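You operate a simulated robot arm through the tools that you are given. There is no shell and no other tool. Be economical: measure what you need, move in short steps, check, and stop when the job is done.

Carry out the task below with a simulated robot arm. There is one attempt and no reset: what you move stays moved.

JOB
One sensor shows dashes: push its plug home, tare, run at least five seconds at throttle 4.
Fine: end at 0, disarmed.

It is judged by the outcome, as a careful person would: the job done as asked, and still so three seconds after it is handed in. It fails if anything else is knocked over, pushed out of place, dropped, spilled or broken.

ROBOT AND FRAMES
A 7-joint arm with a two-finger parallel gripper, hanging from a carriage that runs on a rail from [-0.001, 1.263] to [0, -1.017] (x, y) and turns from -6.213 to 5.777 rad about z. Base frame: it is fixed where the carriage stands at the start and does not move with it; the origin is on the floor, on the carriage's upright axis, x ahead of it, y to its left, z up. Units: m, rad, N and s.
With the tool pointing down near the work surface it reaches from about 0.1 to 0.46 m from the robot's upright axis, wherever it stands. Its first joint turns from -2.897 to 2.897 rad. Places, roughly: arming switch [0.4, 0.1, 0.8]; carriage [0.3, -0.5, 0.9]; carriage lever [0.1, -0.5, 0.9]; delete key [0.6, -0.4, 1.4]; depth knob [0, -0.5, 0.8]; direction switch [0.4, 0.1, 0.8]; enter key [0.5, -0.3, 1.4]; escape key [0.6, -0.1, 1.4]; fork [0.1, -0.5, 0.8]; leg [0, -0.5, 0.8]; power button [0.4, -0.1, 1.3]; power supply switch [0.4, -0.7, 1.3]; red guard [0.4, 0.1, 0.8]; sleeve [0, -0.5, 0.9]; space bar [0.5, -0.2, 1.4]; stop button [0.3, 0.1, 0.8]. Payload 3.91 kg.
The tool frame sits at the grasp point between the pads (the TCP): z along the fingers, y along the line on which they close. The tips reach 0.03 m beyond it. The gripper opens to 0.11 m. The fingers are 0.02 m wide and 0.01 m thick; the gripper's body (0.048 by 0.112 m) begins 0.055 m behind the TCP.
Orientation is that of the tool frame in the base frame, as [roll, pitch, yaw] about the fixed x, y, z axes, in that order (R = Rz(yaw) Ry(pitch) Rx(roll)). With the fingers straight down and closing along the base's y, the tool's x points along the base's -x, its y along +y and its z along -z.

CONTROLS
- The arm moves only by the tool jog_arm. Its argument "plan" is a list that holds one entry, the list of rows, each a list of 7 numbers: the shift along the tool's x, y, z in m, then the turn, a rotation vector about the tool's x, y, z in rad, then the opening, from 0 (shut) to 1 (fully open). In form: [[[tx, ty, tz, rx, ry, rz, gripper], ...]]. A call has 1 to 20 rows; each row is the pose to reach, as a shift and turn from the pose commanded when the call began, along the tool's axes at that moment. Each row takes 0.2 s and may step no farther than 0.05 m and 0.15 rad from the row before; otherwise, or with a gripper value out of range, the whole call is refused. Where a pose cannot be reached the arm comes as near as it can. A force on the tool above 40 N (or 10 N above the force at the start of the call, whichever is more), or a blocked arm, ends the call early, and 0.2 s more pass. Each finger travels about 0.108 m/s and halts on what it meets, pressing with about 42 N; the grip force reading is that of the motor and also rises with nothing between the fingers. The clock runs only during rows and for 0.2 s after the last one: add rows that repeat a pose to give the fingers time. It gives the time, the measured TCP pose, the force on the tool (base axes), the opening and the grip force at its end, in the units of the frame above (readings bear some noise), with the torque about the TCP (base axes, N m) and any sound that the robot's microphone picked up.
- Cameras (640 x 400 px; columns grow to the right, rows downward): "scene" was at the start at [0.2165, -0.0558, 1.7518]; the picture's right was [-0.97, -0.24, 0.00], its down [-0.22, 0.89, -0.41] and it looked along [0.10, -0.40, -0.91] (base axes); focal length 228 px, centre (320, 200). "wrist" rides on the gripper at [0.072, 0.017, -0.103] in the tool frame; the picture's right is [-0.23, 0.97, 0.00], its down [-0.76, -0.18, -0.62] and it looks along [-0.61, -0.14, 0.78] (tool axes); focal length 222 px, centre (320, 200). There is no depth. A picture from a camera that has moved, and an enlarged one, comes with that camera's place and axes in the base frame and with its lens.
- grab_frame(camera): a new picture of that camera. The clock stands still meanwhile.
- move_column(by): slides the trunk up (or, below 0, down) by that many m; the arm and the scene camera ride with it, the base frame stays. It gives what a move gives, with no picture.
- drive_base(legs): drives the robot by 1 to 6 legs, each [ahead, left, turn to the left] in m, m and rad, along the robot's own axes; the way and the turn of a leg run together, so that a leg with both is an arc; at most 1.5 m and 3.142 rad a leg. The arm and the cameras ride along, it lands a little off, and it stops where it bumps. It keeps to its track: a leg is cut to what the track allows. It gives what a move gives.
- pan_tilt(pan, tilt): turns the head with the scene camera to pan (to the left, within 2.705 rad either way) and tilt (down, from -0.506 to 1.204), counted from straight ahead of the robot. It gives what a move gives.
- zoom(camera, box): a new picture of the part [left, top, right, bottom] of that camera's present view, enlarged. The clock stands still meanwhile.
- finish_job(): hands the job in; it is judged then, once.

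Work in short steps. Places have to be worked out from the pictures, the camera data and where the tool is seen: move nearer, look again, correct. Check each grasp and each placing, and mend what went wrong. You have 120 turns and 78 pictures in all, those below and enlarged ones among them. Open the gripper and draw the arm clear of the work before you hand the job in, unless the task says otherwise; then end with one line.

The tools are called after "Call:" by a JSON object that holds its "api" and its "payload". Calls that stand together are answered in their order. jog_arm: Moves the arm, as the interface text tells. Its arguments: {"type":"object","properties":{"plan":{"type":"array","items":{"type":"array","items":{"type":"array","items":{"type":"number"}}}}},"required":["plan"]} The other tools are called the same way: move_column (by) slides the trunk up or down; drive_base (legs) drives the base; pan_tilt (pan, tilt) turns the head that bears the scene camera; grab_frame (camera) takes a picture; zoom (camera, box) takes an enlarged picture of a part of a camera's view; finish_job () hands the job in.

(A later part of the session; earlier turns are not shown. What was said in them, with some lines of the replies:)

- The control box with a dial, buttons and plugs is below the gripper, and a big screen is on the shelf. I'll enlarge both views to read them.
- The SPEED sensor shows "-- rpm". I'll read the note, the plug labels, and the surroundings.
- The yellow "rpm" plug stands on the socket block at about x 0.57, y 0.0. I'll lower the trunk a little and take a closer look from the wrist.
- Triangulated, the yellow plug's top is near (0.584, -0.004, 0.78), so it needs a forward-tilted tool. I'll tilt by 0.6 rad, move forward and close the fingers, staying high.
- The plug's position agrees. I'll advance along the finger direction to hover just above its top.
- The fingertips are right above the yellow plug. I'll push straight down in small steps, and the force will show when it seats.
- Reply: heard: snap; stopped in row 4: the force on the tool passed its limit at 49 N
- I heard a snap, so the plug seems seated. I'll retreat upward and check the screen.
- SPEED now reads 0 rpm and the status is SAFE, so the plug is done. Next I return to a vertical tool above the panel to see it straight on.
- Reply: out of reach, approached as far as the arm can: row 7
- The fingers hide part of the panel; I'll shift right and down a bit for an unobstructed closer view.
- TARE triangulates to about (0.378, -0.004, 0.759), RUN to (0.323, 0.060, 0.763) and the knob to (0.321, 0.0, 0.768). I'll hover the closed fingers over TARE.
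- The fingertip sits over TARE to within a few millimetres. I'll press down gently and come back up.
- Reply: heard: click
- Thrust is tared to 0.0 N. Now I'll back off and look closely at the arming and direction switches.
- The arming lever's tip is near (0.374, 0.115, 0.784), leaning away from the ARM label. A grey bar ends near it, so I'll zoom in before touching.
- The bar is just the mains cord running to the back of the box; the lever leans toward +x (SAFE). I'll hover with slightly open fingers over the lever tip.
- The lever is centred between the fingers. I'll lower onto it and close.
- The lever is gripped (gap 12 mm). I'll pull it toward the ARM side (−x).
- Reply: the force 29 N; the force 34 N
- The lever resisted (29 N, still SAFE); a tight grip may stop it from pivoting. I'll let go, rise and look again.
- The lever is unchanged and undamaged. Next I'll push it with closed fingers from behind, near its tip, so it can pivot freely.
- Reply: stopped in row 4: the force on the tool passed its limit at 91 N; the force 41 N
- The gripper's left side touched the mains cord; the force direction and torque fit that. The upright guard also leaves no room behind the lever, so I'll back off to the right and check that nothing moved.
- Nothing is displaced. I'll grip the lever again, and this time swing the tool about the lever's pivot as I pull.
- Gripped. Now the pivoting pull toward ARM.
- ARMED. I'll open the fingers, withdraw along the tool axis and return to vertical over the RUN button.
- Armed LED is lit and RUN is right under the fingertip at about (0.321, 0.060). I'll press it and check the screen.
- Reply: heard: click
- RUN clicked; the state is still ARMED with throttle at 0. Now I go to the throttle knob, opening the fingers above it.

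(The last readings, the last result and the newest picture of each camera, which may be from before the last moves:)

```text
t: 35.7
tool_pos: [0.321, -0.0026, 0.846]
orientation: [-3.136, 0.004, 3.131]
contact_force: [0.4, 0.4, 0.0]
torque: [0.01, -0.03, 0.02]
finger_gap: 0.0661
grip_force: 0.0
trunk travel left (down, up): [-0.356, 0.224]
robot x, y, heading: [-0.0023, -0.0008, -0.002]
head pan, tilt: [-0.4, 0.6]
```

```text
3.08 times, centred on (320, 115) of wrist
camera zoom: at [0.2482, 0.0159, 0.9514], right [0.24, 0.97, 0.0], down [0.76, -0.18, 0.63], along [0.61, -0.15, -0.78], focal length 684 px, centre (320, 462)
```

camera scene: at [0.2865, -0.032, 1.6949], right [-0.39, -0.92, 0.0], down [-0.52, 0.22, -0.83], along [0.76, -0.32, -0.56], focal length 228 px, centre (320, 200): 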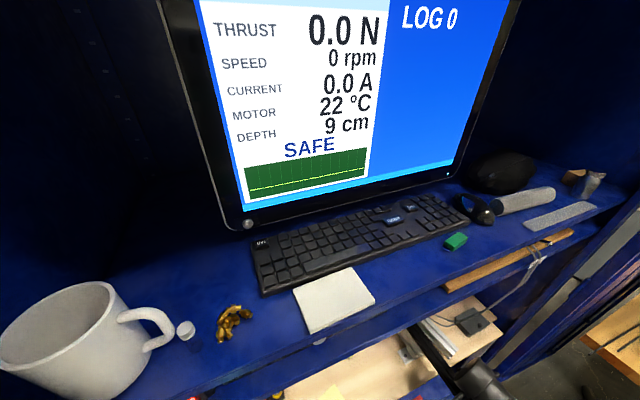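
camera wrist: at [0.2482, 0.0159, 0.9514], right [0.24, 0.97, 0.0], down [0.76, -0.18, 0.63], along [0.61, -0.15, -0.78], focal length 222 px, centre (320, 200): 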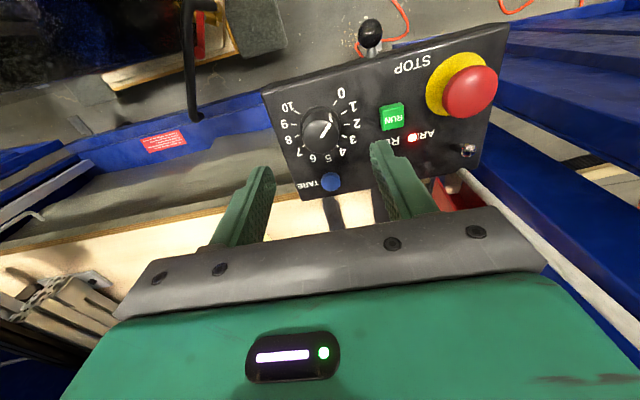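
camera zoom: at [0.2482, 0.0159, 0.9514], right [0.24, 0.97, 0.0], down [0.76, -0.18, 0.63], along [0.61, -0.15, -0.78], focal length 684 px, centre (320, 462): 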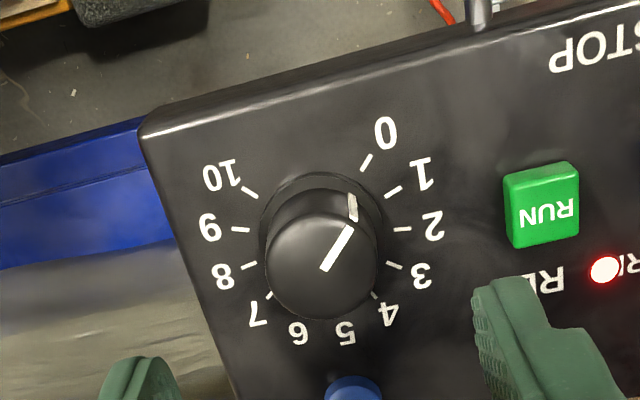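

The knob (centre about (0.3205, -0.002), top z about 0.775) points at 0, and 4 lies about 110° clockwise. I'll pre-rotate the gripper by −0.95 rad and lower it around the knob, keeping it open.

Call:
{"api": "jog_arm", "payload": {"plan": [[[0, 0, 0, 0, 0, -0.14, 0.5], [0, 0, 0, 0, 0, -0.28, 0.5], [0, 0, 0, 0, 0, -0.42, 0.5], [0, 0, 0, 0, 0, -0.56, 0.5], [0, 0, 0, 0, 0, -0.7, 0.5], [0, 0, 0, 0, 0, -0.84, 0.5], [0, 0, 0, 0, 0, -0.95, 0.5], [0, 0, 0.02, 0, 0, -0.95, 0.5], [0, 0, 0.03, 0, 0, -0.95, 0.5], [0, 0, 0.03, 0, 0, -0.95, 0.5]]]}}

Call:
{"api": "grab_frame", "payload": {"camera": "wrist"}}

```text
t: 37.9
tool_pos: [0.3214, -0.0006, 0.8185]
orientation: [-3.135, 0.001, -2.201]
contact_force: [0.7, 0.4, 0.1]
torque: [0.02, -0.02, -0.03]
finger_gap: 0.0549
grip_force: 0.0
trunk travel left (down, up): [-0.356, 0.224]
robot x, y, heading: [-0.0006, -0.001, -0.003]
head pan, tilt: [-0.4, 0.6]
```

```text
43 pictures are left
camera wrist: at [0.264, -0.0481, 0.9224], right [-0.65, 0.76, 0.0], down [0.59, 0.51, 0.62], along [0.47, 0.41, -0.78], focal length 222 px, centre (320, 200)
```

wrist: 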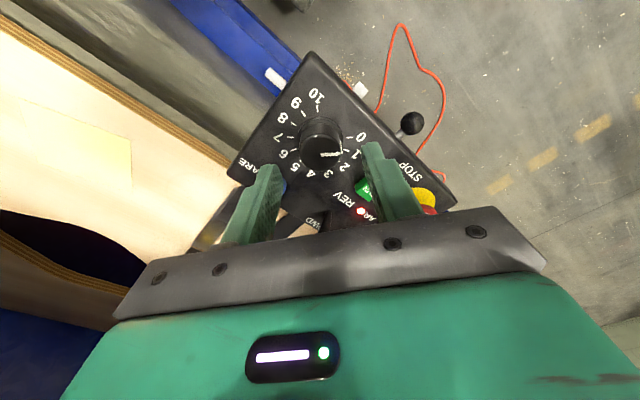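

The knob is centred within about 2 mm. I'll lower around it and close.

Call:
{"api": "jog_arm", "payload": {"plan": [[[0, 0.002, 0.012, 0, 0, 0, 0.5], [0, 0.002, 0.022, 0, 0, 0, 0.5], [0, 0.002, 0.026, 0, 0, 0, 0.5], [0, 0.002, 0.026, 0, 0, 0, 0.35], [0, 0.002, 0.026, 0, 0, 0, 0.2], [0, 0.002, 0.026, 0, 0, 0, 0.2]]]}}

Call:
{"api": "zoom", "payload": {"camera": "wrist", "box": [220, 60, 440, 220]}}

```text
t: 39.3
tool_pos: [0.3221, 0.0009, 0.7923]
orientation: [-3.136, 0.0, -2.202]
contact_force: [3.5, -2.4, -3.8]
torque: [0.1, -0.12, 0.02]
finger_gap: 0.033
grip_force: 45.4
trunk travel left (down, up): [-0.356, 0.224]
robot x, y, heading: [0.0011, -0.0014, 0.0]
head pan, tilt: [-0.4, 0.6]
```

```text
2.50 times, centred on (330, 140) of wrist
camera zoom: at [0.2634, -0.0478, 0.8958], right [-0.65, 0.76, 0.0], down [0.59, 0.51, 0.62], along [0.47, 0.4, -0.78], focal length 555 px, centre (295, 350)
```

zoom: 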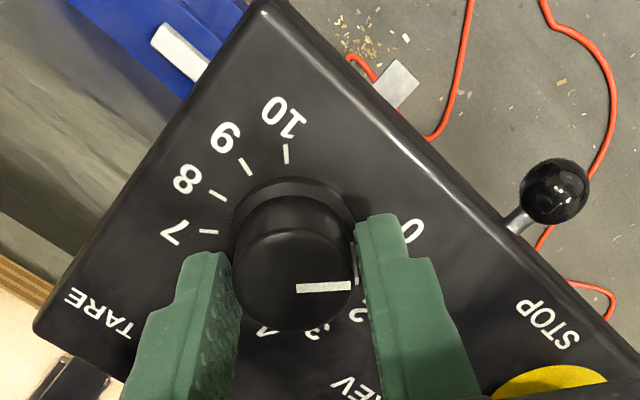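

The knob is held (33 mm). I'll turn it clockwise by 1.9 rad toward 4.

Call:
{"api": "jog_arm", "payload": {"plan": [[[0, 0, 0, 0, 0, 0.136, 0.2], [0, 0, 0, 0, 0, 0.272, 0.2], [0, 0, 0, 0, 0, 0.408, 0.2], [0, 0, 0, 0, 0, 0.544, 0.2], [0, 0, 0, 0, 0, 0.68, 0.2], [0, 0, 0, 0, 0, 0.816, 0.2], [0, 0, 0, 0, 0, 0.952, 0.2], [0, 0, 0, 0, 0, 1.088, 0.2], [0, 0, 0, 0, 0, 1.224, 0.2], [0, 0, 0, 0, 0, 1.36, 0.2], [0, 0, 0, 0, 0, 1.496, 0.2], [0, 0, 0, 0, 0, 1.632, 0.2], [0, 0, 0, 0, 0, 1.768, 0.2], [0, 0, 0, 0, 0, 1.9, 0.2], [0, 0, 0, 0, 0, 1.9, 0.2]]]}}

Call:
{"api": "zoom", "payload": {"camera": "wrist", "box": [220, 40, 440, 220]}}

Call:
{"api": "zoom", "payload": {"camera": "scene", "box": [160, 0, 500, 200]}}

```text
t: 42.5
tool_pos: [0.3222, -0.003, 0.7916]
orientation: [3.141, 0.007, 2.18]
contact_force: [-2.2, -15.9, 11.8]
torque: [-0.51, 0.37, 0.03]
finger_gap: 0.033
grip_force: 44.8
trunk travel left (down, up): [-0.356, 0.224]
robot x, y, heading: [0.0003, -0.0015, -0.001]
head pan, tilt: [-0.4, 0.6]
```

```text
2.22 times, centred on (330, 130) of wrist
camera zoom: at [0.292, 0.0668, 0.8961], right [0.93, 0.37, 0.0], down [0.29, -0.72, 0.63], along [0.23, -0.58, -0.78], focal length 494 px, centre (298, 356)
```

zoom: 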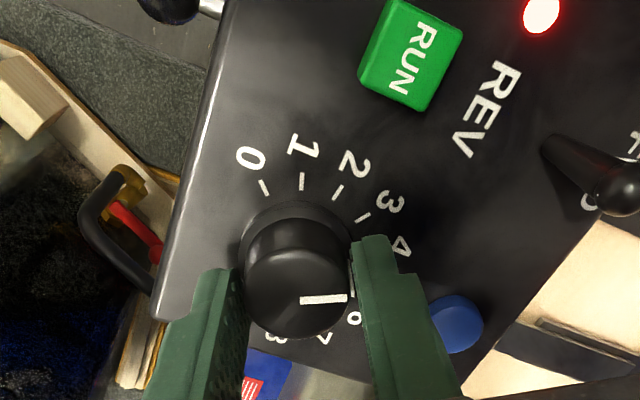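

```text
1.88 times, centred on (330, 100) of scene
camera zoom: at [0.2837, -0.0351, 1.6938], right [-0.39, -0.92, 0.0], down [-0.52, 0.22, -0.83], along [0.76, -0.32, -0.56], focal length 429 px, centre (301, 388)
```

zoom: 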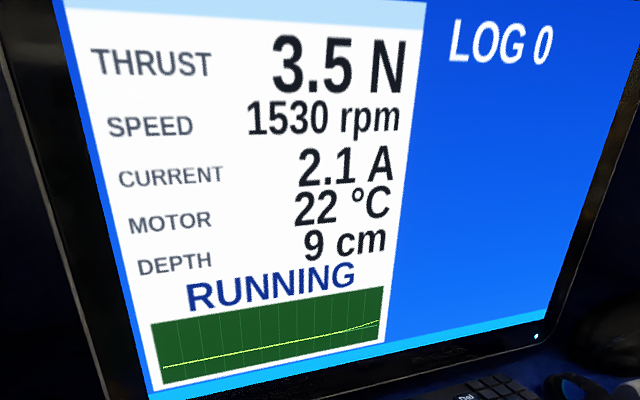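

RUNNING at 1530 rpm; pointer angle works out to about 4.0 on the scale (108.9° at 27° per mark). I'll hold it there for more than six seconds.

Call:
{"api": "jog_arm", "payload": {"plan": [[[0, 0, 0, 0, 0, 0, 0.2], [0, 0, 0, 0, 0, 0, 0.2], [0, 0, 0, 0, 0, 0, 0.2], [0, 0, 0, 0, 0, 0, 0.2], [0, 0, 0, 0, 0, 0, 0.2], [0, 0, 0, 0, 0, 0, 0.2], [0, 0, 0, 0, 0, 0, 0.2], [0, 0, 0, 0, 0, 0, 0.2], [0, 0, 0, 0, 0, 0, 0.2], [0, 0, 0, 0, 0, 0, 0.2], [0, 0, 0, 0, 0, 0, 0.2], [0, 0, 0, 0, 0, 0, 0.2], [0, 0, 0, 0, 0, 0, 0.2], [0, 0, 0, 0, 0, 0, 0.2], [0, 0, 0, 0, 0, 0, 0.2], [0, 0, 0, 0, 0, 0, 0.2], [0, 0, 0, 0, 0, 0, 0.2], [0, 0, 0, 0, 0, 0, 0.2], [0, 0, 0, 0, 0, 0, 0.2], [0, 0, 0, 0, 0, 0, 0.2]]]}}

Call:
{"api": "zoom", "payload": {"camera": "scene", "box": [160, 0, 500, 200]}}

Call:
{"api": "jog_arm", "payload": {"plan": [[[0, 0, 0, 0, 0, 0, 0.2], [0, 0, 0, 0, 0, 0, 0.2], [0, 0, 0, 0, 0, 0, 0.2], [0, 0, 0, 0, 0, 0, 0.2], [0, 0, 0, 0, 0, 0, 0.2], [0, 0, 0, 0, 0, 0, 0.2], [0, 0, 0, 0, 0, 0, 0.2], [0, 0, 0, 0, 0, 0, 0.2], [0, 0, 0, 0, 0, 0, 0.2], [0, 0, 0, 0, 0, 0, 0.2], [0, 0, 0, 0, 0, 0, 0.2], [0, 0, 0, 0, 0, 0, 0.2], [0, 0, 0, 0, 0, 0, 0.2], [0, 0, 0, 0, 0, 0, 0.2]]]}}

Call:
{"api": "zoom", "payload": {"camera": "scene", "box": [160, 0, 500, 200]}}

```text
t: 44.2
tool_pos: [0.3227, -0.003, 0.7914]
orientation: [3.14, 0.009, 2.18]
contact_force: [-4.3, -9.0, 17.0]
torque: [-0.03, 0.78, 0.0]
finger_gap: 0.0333
grip_force: 44.9
trunk travel left (down, up): [-0.356, 0.224]
robot x, y, heading: [-0.0007, 0.0017, -0.01]
head pan, tilt: [-0.4, 0.6]
stopped in row 8: the force on the tool passed its limit at 40 N (the readings are from after the stop); the commanded pose is now the measured one
```

```text
1.88 times, centred on (330, 100) of scene
camera zoom: at [0.2836, -0.0348, 1.693], right [-0.39, -0.92, 0.0], down [-0.52, 0.22, -0.83], along [0.76, -0.32, -0.56], focal length 429 px, centre (301, 388)
```

zoom: 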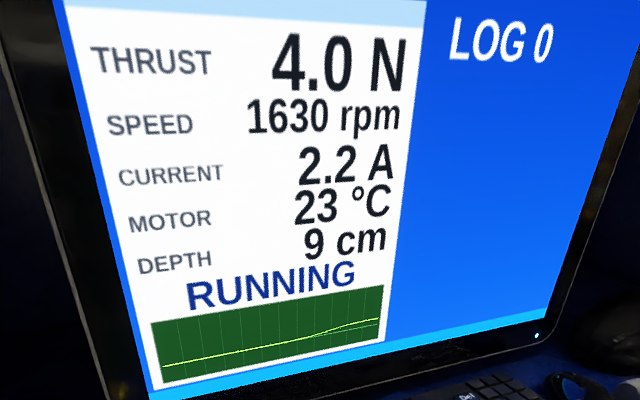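

```text
t: 47.2
tool_pos: [0.3225, -0.003, 0.7921]
orientation: [3.14, 0.007, 2.182]
contact_force: [-4.4, -14.4, 24.8]
torque: [-0.25, 0.23, 0.01]
finger_gap: 0.0332
grip_force: 45.0
trunk travel left (down, up): [-0.356, 0.224]
robot x, y, heading: [-0.0007, -0.0015, -0.001]
head pan, tilt: [-0.4, 0.6]
```

```text
1.88 times, centred on (330, 100) of scene
camera zoom: at [0.2838, -0.035, 1.6936], right [-0.39, -0.92, 0.0], down [-0.52, 0.22, -0.83], along [0.76, -0.32, -0.56], focal length 429 px, centre (301, 388)
```

zoom: 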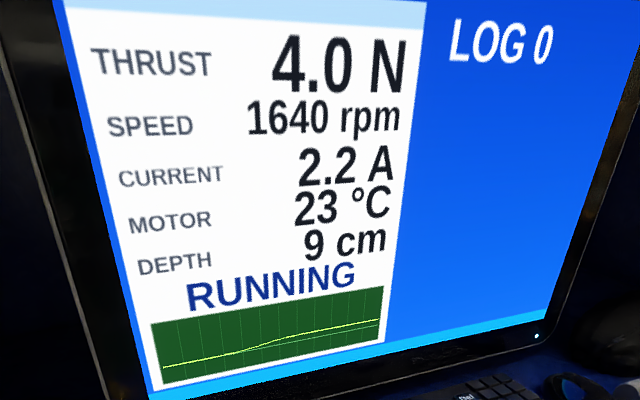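

Steady at 4.0 N and 1640 rpm for about 4.9 s so far. I'll hold another 2.4 s for margin.

Call:
{"api": "jog_arm", "payload": {"plan": [[[0, 0, 0, 0, 0, 0, 0.2], [0, 0, 0, 0, 0, 0, 0.2], [0, 0, 0, 0, 0, 0, 0.2], [0, 0, 0, 0, 0, 0, 0.2], [0, 0, 0, 0, 0, 0, 0.2], [0, 0, 0, 0, 0, 0, 0.2], [0, 0, 0, 0, 0, 0, 0.2], [0, 0, 0, 0, 0, 0, 0.2], [0, 0, 0, 0, 0, 0, 0.2], [0, 0, 0, 0, 0, 0, 0.2], [0, 0, 0, 0, 0, 0, 0.2], [0, 0, 0, 0, 0, 0, 0.2]]]}}

```text
t: 49.8
tool_pos: [0.3211, -0.0028, 0.7919]
orientation: [3.141, 0.007, 2.18]
contact_force: [-3.9, -14.6, 25.7]
torque: [-0.44, 0.17, 0.04]
finger_gap: 0.0334
grip_force: 45.1
trunk travel left (down, up): [-0.356, 0.224]
robot x, y, heading: [0.0019, -0.0009, 0.001]
head pan, tilt: [-0.4, 0.6]
```

Held over 7 s. Now I turn the knob back to 0, with a 1 mm lift to ease the pressure.

Call:
{"api": "jog_arm", "payload": {"plan": [[[0, 0, -0.001, 0, 0, -0.136, 0.2], [0, 0, -0.001, 0, 0, -0.272, 0.2], [0, 0, -0.001, 0, 0, -0.408, 0.2], [0, 0, -0.001, 0, 0, -0.544, 0.2], [0, 0, -0.001, 0, 0, -0.68, 0.2], [0, 0, -0.001, 0, 0, -0.816, 0.2], [0, 0, -0.001, 0, 0, -0.952, 0.2], [0, 0, -0.001, 0, 0, -1.088, 0.2], [0, 0, -0.001, 0, 0, -1.224, 0.2], [0, 0, -0.001, 0, 0, -1.36, 0.2], [0, 0, -0.001, 0, 0, -1.496, 0.2], [0, 0, -0.001, 0, 0, -1.632, 0.2], [0, 0, -0.001, 0, 0, -1.768, 0.2], [0, 0, -0.001, 0, 0, -1.9, 0.2], [0, 0, -0.001, 0, 0, -1.94, 0.2], [0, 0, -0.001, 0, 0, -1.94, 0.2]]]}}

Call:
{"api": "zoom", "payload": {"camera": "wrist", "box": [220, 40, 440, 220]}}

Call:
{"api": "zoom", "payload": {"camera": "scene", "box": [160, 0, 500, 200]}}

```text
t: 53.2
tool_pos: [0.3208, 0.0003, 0.7921]
orientation: [-3.136, -0.001, -2.16]
contact_force: [1.1, -2.6, -10.8]
torque: [0.03, 0.01, -0.63]
finger_gap: 0.0332
grip_force: 45.3
trunk travel left (down, up): [-0.356, 0.224]
robot x, y, heading: [0.0012, -0.0019, -0.001]
head pan, tilt: [-0.4, 0.6]
```

```text
2.22 times, centred on (330, 130) of wrist
camera zoom: at [0.2652, -0.0503, 0.8972], right [-0.68, 0.73, -0.01], down [0.57, 0.54, 0.62], along [0.46, 0.42, -0.78], focal length 494 px, centre (298, 356)
```

zoom: 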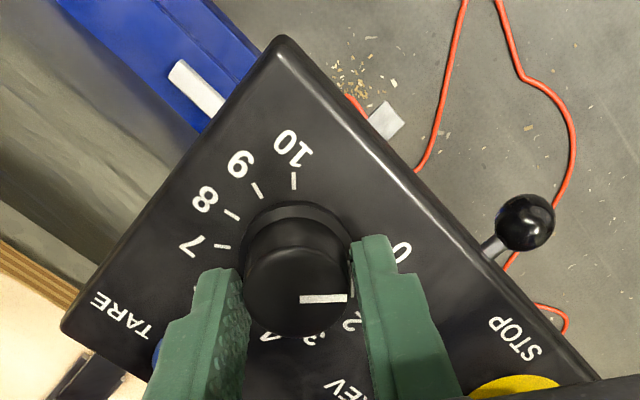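

```text
1.88 times, centred on (330, 100) of scene
camera zoom: at [0.2835, -0.034, 1.6934], right [-0.39, -0.92, 0.0], down [-0.52, 0.22, -0.83], along [0.76, -0.32, -0.56], focal length 429 px, centre (301, 388)
```

zoom: 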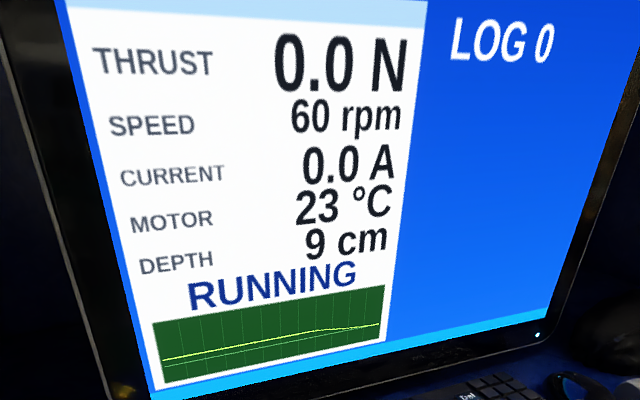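

The knob is back at its zero stop (torque shows it) and speed is decaying. I'll relax, open, lift and verify.

Call:
{"api": "jog_arm", "payload": {"plan": [[[0, 0, 0, 0, 0, 0.03, 0.2], [0, 0, 0, 0, 0, 0.03, 0.35], [0, 0, 0, 0, 0, 0.03, 0.5], [0, 0, 0, 0, 0, 0.03, 0.5], [0, 0, -0.03, 0, 0, 0.03, 0.5], [0, 0, -0.06, 0, 0, 0.17, 0.5], [0, 0, -0.07, 0, 0, 0.31, 0.4], [0, 0, -0.07, 0, 0, 0.45, 0.3], [0, 0, -0.07, 0, 0, 0.59, 0.3], [0, 0, -0.07, 0, 0, 0.73, 0.3], [0, 0, -0.07, 0, 0, 0.87, 0.3], [0, 0, -0.07, 0, 0, 0.97, 0.3], [0, 0, -0.07, 0, 0, 0.97, 0.3]]]}}

Call:
{"api": "zoom", "payload": {"camera": "wrist", "box": [220, 20, 520, 220]}}

Call:
{"api": "zoom", "payload": {"camera": "scene", "box": [160, 0, 500, 200]}}

```text
t: 56.0
tool_pos: [0.3204, -0.0005, 0.8629]
orientation: [-3.137, 0.006, -3.133]
contact_force: [-0.3, 0.3, -0.4]
torque: [-0.01, 0.0, -0.02]
finger_gap: 0.0329
grip_force: 0.0
trunk travel left (down, up): [-0.356, 0.224]
robot x, y, heading: [0.002, -0.0014, -0.006]
head pan, tilt: [-0.4, 0.6]
```

```text
2.00 times, centred on (370, 120) of wrist
camera zoom: at [0.2464, 0.0175, 0.9669], right [0.22, 0.98, 0.0], down [0.76, -0.17, 0.63], along [0.61, -0.14, -0.78], focal length 444 px, centre (220, 360)
```

zoom: 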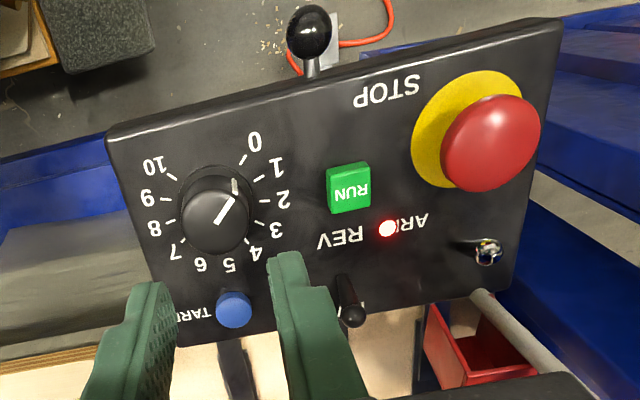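

```text
1.88 times, centred on (330, 100) of scene
camera zoom: at [0.2836, -0.0337, 1.6933], right [-0.39, -0.92, 0.0], down [-0.52, 0.22, -0.83], along [0.76, -0.32, -0.56], focal length 429 px, centre (301, 388)
```

zoom: 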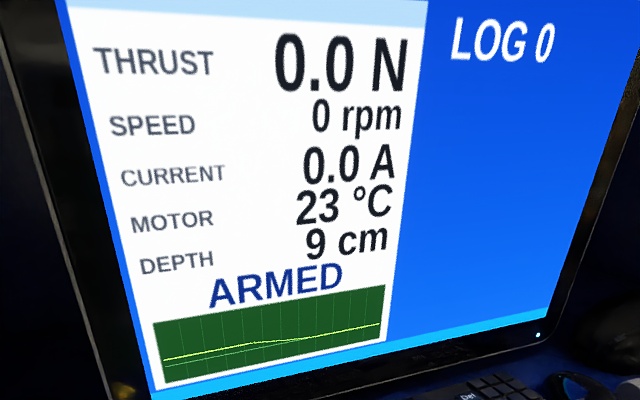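

Throttle is 0 and the motor is stopped, but the unit is still armed. To disarm I'll return to the tilted pose above the lever, along the path I left by.

Call:
{"api": "jog_arm", "payload": {"plan": [[[0.004, 0.03, -0.004, 0, -0.14, -0.015, 0.3], [0.008, 0.06, -0.004, 0, -0.28, -0.015, 0.3], [0.012, 0.09, -0.004, 0, -0.42, -0.015, 0.3], [0.0173, 0.1165, -0.004, 0, -0.562, -0.015, 0.3], [0.0173, 0.1165, -0.004, 0, -0.562, -0.015, 0.3]]]}}

Call:
{"api": "grab_frame", "payload": {"camera": "wrist"}}

```text
t: 57.2
tool_pos: [0.3015, 0.1186, 0.8657]
orientation: [-3.135, 0.567, -3.114]
contact_force: [0.5, -0.2, -0.1]
torque: [-0.02, -0.02, 0.03]
finger_gap: 0.033
grip_force: 0.1
trunk travel left (down, up): [-0.356, 0.224]
robot x, y, heading: [-0.0006, -0.0045, -0.003]
head pan, tilt: [-0.4, 0.6]
```

```text
33 pictures are left
camera wrist: at [0.183, 0.1329, 0.9151], right [0.17, 0.98, 0.12], down [0.31, -0.16, 0.94], along [0.94, -0.12, -0.33], focal length 222 px, centre (320, 200)
```

wrist: 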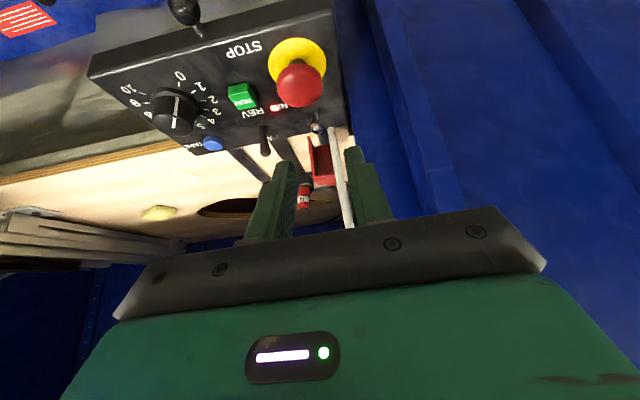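

The lever tip lies on the approach line. I'll advance along the tool axis over it and close.

Call:
{"api": "jog_arm", "payload": {"plan": [[[0, -0.002, 0.03, 0, 0, 0, 0.3], [-0.001, -0.004, 0.055, 0, 0, 0, 0.3], [-0.0025, -0.004, 0.072, 0, 0, 0, 0.3], [-0.0025, -0.004, 0.0815, 0, 0, 0, 0.3], [-0.0025, -0.004, 0.0815, 0, 0, 0, 0.15], [-0.0025, -0.004, 0.0815, 0, 0, 0, 0.05], [-0.0025, -0.004, 0.0815, 0, 0, 0, 0.05]]]}}

Call:
{"api": "zoom", "payload": {"camera": "wrist", "box": [220, 60, 420, 220]}}

```text
t: 58.8
tool_pos: [0.3475, 0.1148, 0.7987]
orientation: [-3.136, 0.566, -3.113]
contact_force: [1.5, 6.5, -6.1]
torque: [0.13, 0.05, 0.08]
finger_gap: 0.0116
grip_force: 45.2
trunk travel left (down, up): [-0.356, 0.224]
robot x, y, heading: [0.0017, -0.0022, -0.005]
head pan, tilt: [-0.4, 0.6]
```

```text
2.50 times, centred on (320, 140) of wrist
camera zoom: at [0.2293, 0.1296, 0.8476], right [0.17, 0.98, 0.12], down [0.31, -0.16, 0.94], along [0.93, -0.12, -0.33], focal length 555 px, centre (320, 350)
```

zoom: 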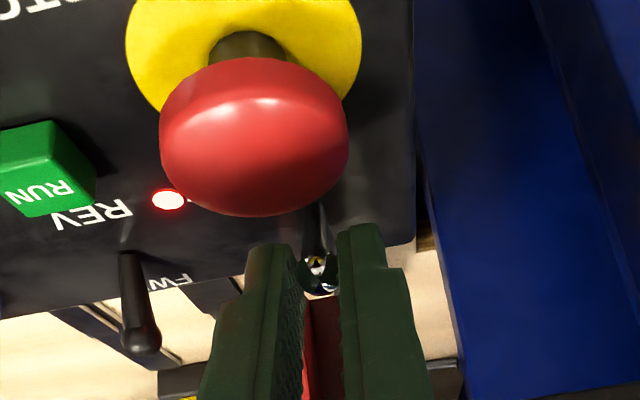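

Gripped (12 mm). Now I swing it back about the pivot to the SAFE side.

Call:
{"api": "jog_arm", "payload": {"plan": [[[-0.0032, 0, 0.0006, 0, 0.07, 0, 0.05], [-0.0063, 0, 0.0014, 0, 0.14, 0, 0.05], [-0.0093, 0, 0.0026, 0, 0.21, 0, 0.05], [-0.0123, 0, 0.0039, 0, 0.28, 0, 0.05], [-0.0152, 0, 0.0054, 0, 0.35, 0, 0.05], [-0.0181, 0, 0.007, 0, 0.42, 0, 0.05], [-0.0207, 0, 0.0089, 0, 0.49, 0, 0.05], [-0.0233, 0, 0.0109, 0, 0.56, 0, 0.05], [-0.0233, 0, 0.0109, 0, 0.56, 0, 0.05]]]}}

Call:
{"api": "zoom", "payload": {"camera": "scene", "box": [160, 0, 500, 200]}}

```text
t: 60.8
tool_pos: [0.3732, 0.1156, 0.8028]
orientation: [-3.135, 0.007, -3.116]
contact_force: [-3.1, 3.4, 9.8]
torque: [0.06, 0.19, -0.02]
finger_gap: 0.0118
grip_force: 44.7
trunk travel left (down, up): [-0.356, 0.224]
robot x, y, heading: [0.0003, -0.0047, -0.003]
head pan, tilt: [-0.4, 0.6]
```

```text
1.88 times, centred on (330, 100) of scene
camera zoom: at [0.2836, -0.0333, 1.6934], right [-0.39, -0.92, 0.0], down [-0.52, 0.22, -0.82], along [0.76, -0.32, -0.57], focal length 429 px, centre (301, 388)
```

zoom: 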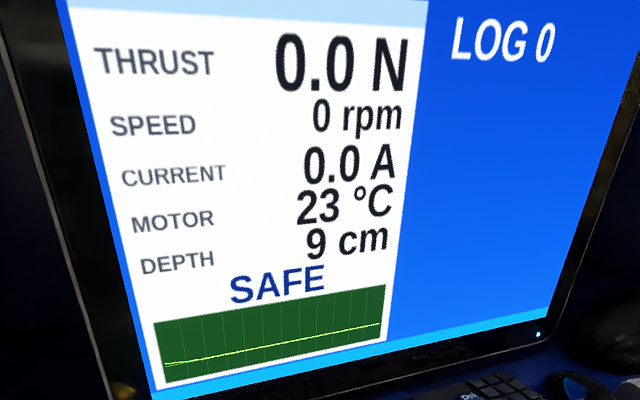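

SAFE again. I'll open, lift off to the right and clear of the panel, then take a last look.

Call:
{"api": "jog_arm", "payload": {"plan": [[[0, 0, 0, 0, 0, 0, 0.2], [0, 0, 0, 0, 0, 0, 0.3], [0, 0, 0, 0, 0, 0, 0.3], [0.003, 0, -0.03, 0, 0, 0, 0.3], [0.02, -0.01, -0.07, 0, 0, 0, 0.3], [0.05, -0.03, -0.11, 0, 0, 0, 0.5], [0.07, -0.06, -0.15, 0, 0, 0, 0.7], [0.07, -0.1, -0.19, 0, 0, 0, 0.9], [0.07, -0.1, -0.19, 0, 0, 0, 1.0], [0.07, -0.1, -0.19, 0, 0, 0, 1.0]]]}}

Call:
{"api": "grab_frame", "payload": {"camera": "wrist"}}

Call:
{"api": "grab_frame", "payload": {"camera": "scene"}}

```text
refused: row 6 steps farther than a row can; nothing moved
```

```text
30 pictures are left
camera wrist: at [0.2996, 0.1315, 0.9067], right [0.2, 0.98, 0.0], down [0.76, -0.16, 0.63], along [0.62, -0.13, -0.78], focal length 222 px, centre (320, 200)
```

wrist: 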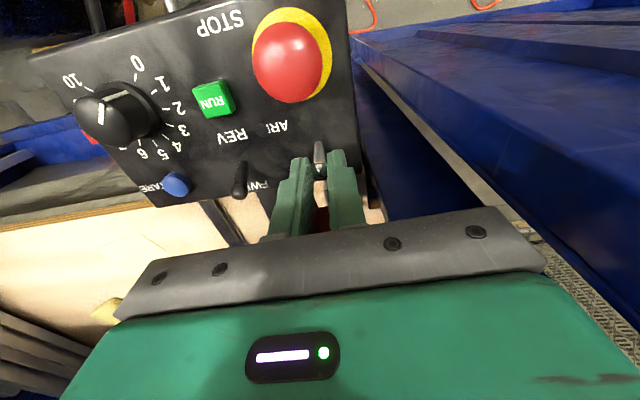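

```text
29 pictures are left
camera scene: at [0.2836, -0.0333, 1.6934], right [-0.39, -0.92, 0.0], down [-0.52, 0.22, -0.82], along [0.76, -0.32, -0.57], focal length 228 px, centre (320, 200)
```

scene: 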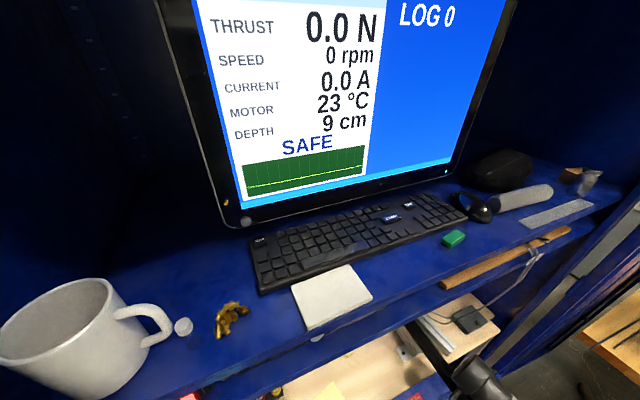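

One step was too long, so nothing moved; I'll repeat the withdrawal with smaller steps.

Call:
{"api": "jog_arm", "payload": {"plan": [[[0, 0, 0, 0, 0, 0, 0.2], [0, 0, 0, 0, 0, 0, 0.3], [0, 0, 0, 0, 0, 0, 0.3], [0.003, 0, -0.03, 0, 0, 0, 0.3], [0.015, -0.01, -0.06, 0, 0, 0, 0.3], [0.035, -0.025, -0.09, 0, 0, 0, 0.5], [0.055, -0.045, -0.115, 0, 0, 0, 0.7], [0.07, -0.07, -0.14, 0, 0, 0, 0.9], [0.07, -0.1, -0.16, 0, 0, 0, 1.0], [0.07, -0.1, -0.16, 0, 0, 0, 1.0]]]}}

Call:
{"api": "grab_frame", "payload": {"camera": "wrist"}}

Call:
{"api": "zoom", "payload": {"camera": "scene", "box": [160, 0, 500, 200]}}

```text
t: 63.0
tool_pos: [0.3047, 0.0116, 0.963]
orientation: [-3.135, 0.005, -3.117]
contact_force: [0.7, 0.6, 0.0]
torque: [-0.02, -0.02, 0.01]
finger_gap: 0.1099
grip_force: 0.1
trunk travel left (down, up): [-0.356, 0.224]
robot x, y, heading: [-0.0011, -0.0009, -0.002]
head pan, tilt: [-0.4, 0.6]
```

```text
28 pictures are left
camera wrist: at [0.2298, 0.0287, 1.0677], right [0.2, 0.98, -0.01], down [0.76, -0.15, 0.63], along [0.62, -0.13, -0.78], focal length 222 px, centre (320, 200)
```

wrist: 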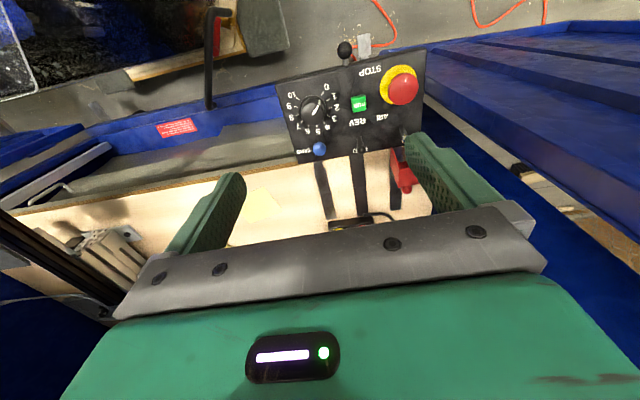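

```text
1.88 times, centred on (330, 100) of scene
camera zoom: at [0.2837, -0.0337, 1.6934], right [-0.39, -0.92, 0.0], down [-0.52, 0.22, -0.83], along [0.76, -0.32, -0.56], focal length 429 px, centre (301, 388)
```

zoom: 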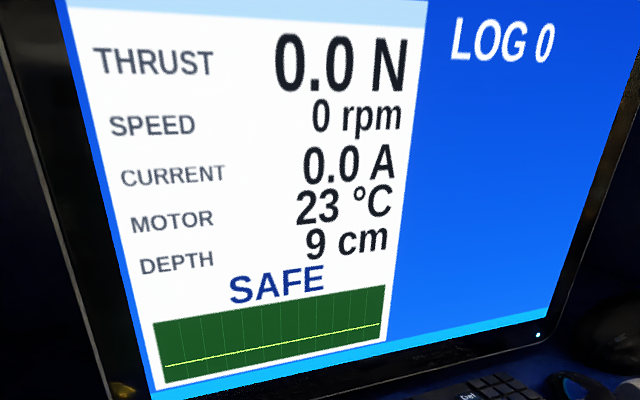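

The screen shows SAFE, 0 rpm. But I don't see the mains cord at the right in this wrist view, so I'll check it from both cameras before handing in.

Call:
{"api": "zoom", "payload": {"camera": "wrist", "box": [380, 80, 580, 240]}}

Call:
{"api": "pan_tilt", "payload": {"pan": 0.3, "tilt": 1.2}}

Call:
{"api": "grab_frame", "payload": {"camera": "scene"}}

```text
2.50 times, centred on (480, 160) of wrist
camera zoom: at [0.2298, 0.0287, 1.0677], right [0.2, 0.98, -0.01], down [0.76, -0.15, 0.63], along [0.62, -0.13, -0.78], focal length 555 px, centre (-80, 300)
```

zoom: 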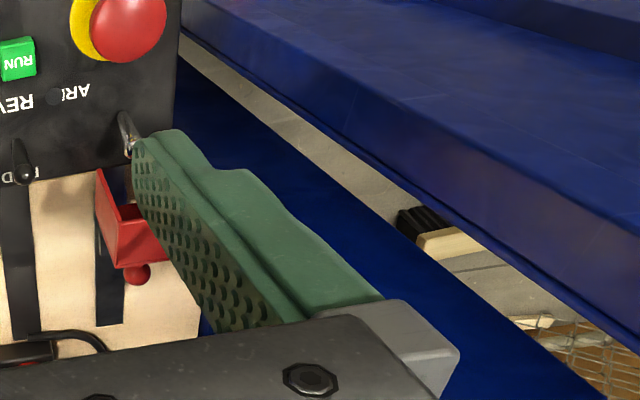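

```text
t: 64.1
tool_pos: [0.3037, 0.0135, 0.9642]
orientation: [-3.135, 0.006, -3.116]
contact_force: [0.2, 0.0, 0.7]
torque: [-0.01, 0.04, 0.03]
finger_gap: 0.1103
grip_force: 0.0
trunk travel left (down, up): [-0.356, 0.224]
robot x, y, heading: [0.0014, -0.0043, 0.001]
head pan, tilt: [0.3, 1.201]
```

```text
25 pictures are left
camera scene: at [0.2558, 0.0173, 1.6488], right [0.29, -0.96, 0.0], down [-0.89, -0.27, -0.36], along [0.35, 0.11, -0.93], focal length 228 px, centre (320, 200)
```

scene: 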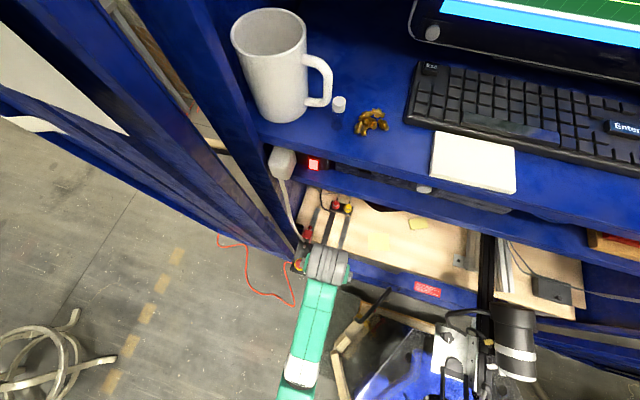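

The cord is in place, still running from its adaptor to the panel; the open finger had hidden it. The plug is seated, thrust is tared, the run is done, the throttle is at 0 and the panel reads SAFE, so I'm handing in.

Call:
{"api": "finish_job", "payload": {}}

```text
The job is handed in.
```

The rpm plug is pushed home and reads again, thrust is tared, and the motor ran more than 7 s at throttle 4; it ended at throttle 0, disarmed (SAFE). The gripper bumped the mains cord once on the way, and the cord looked in place afterwards.
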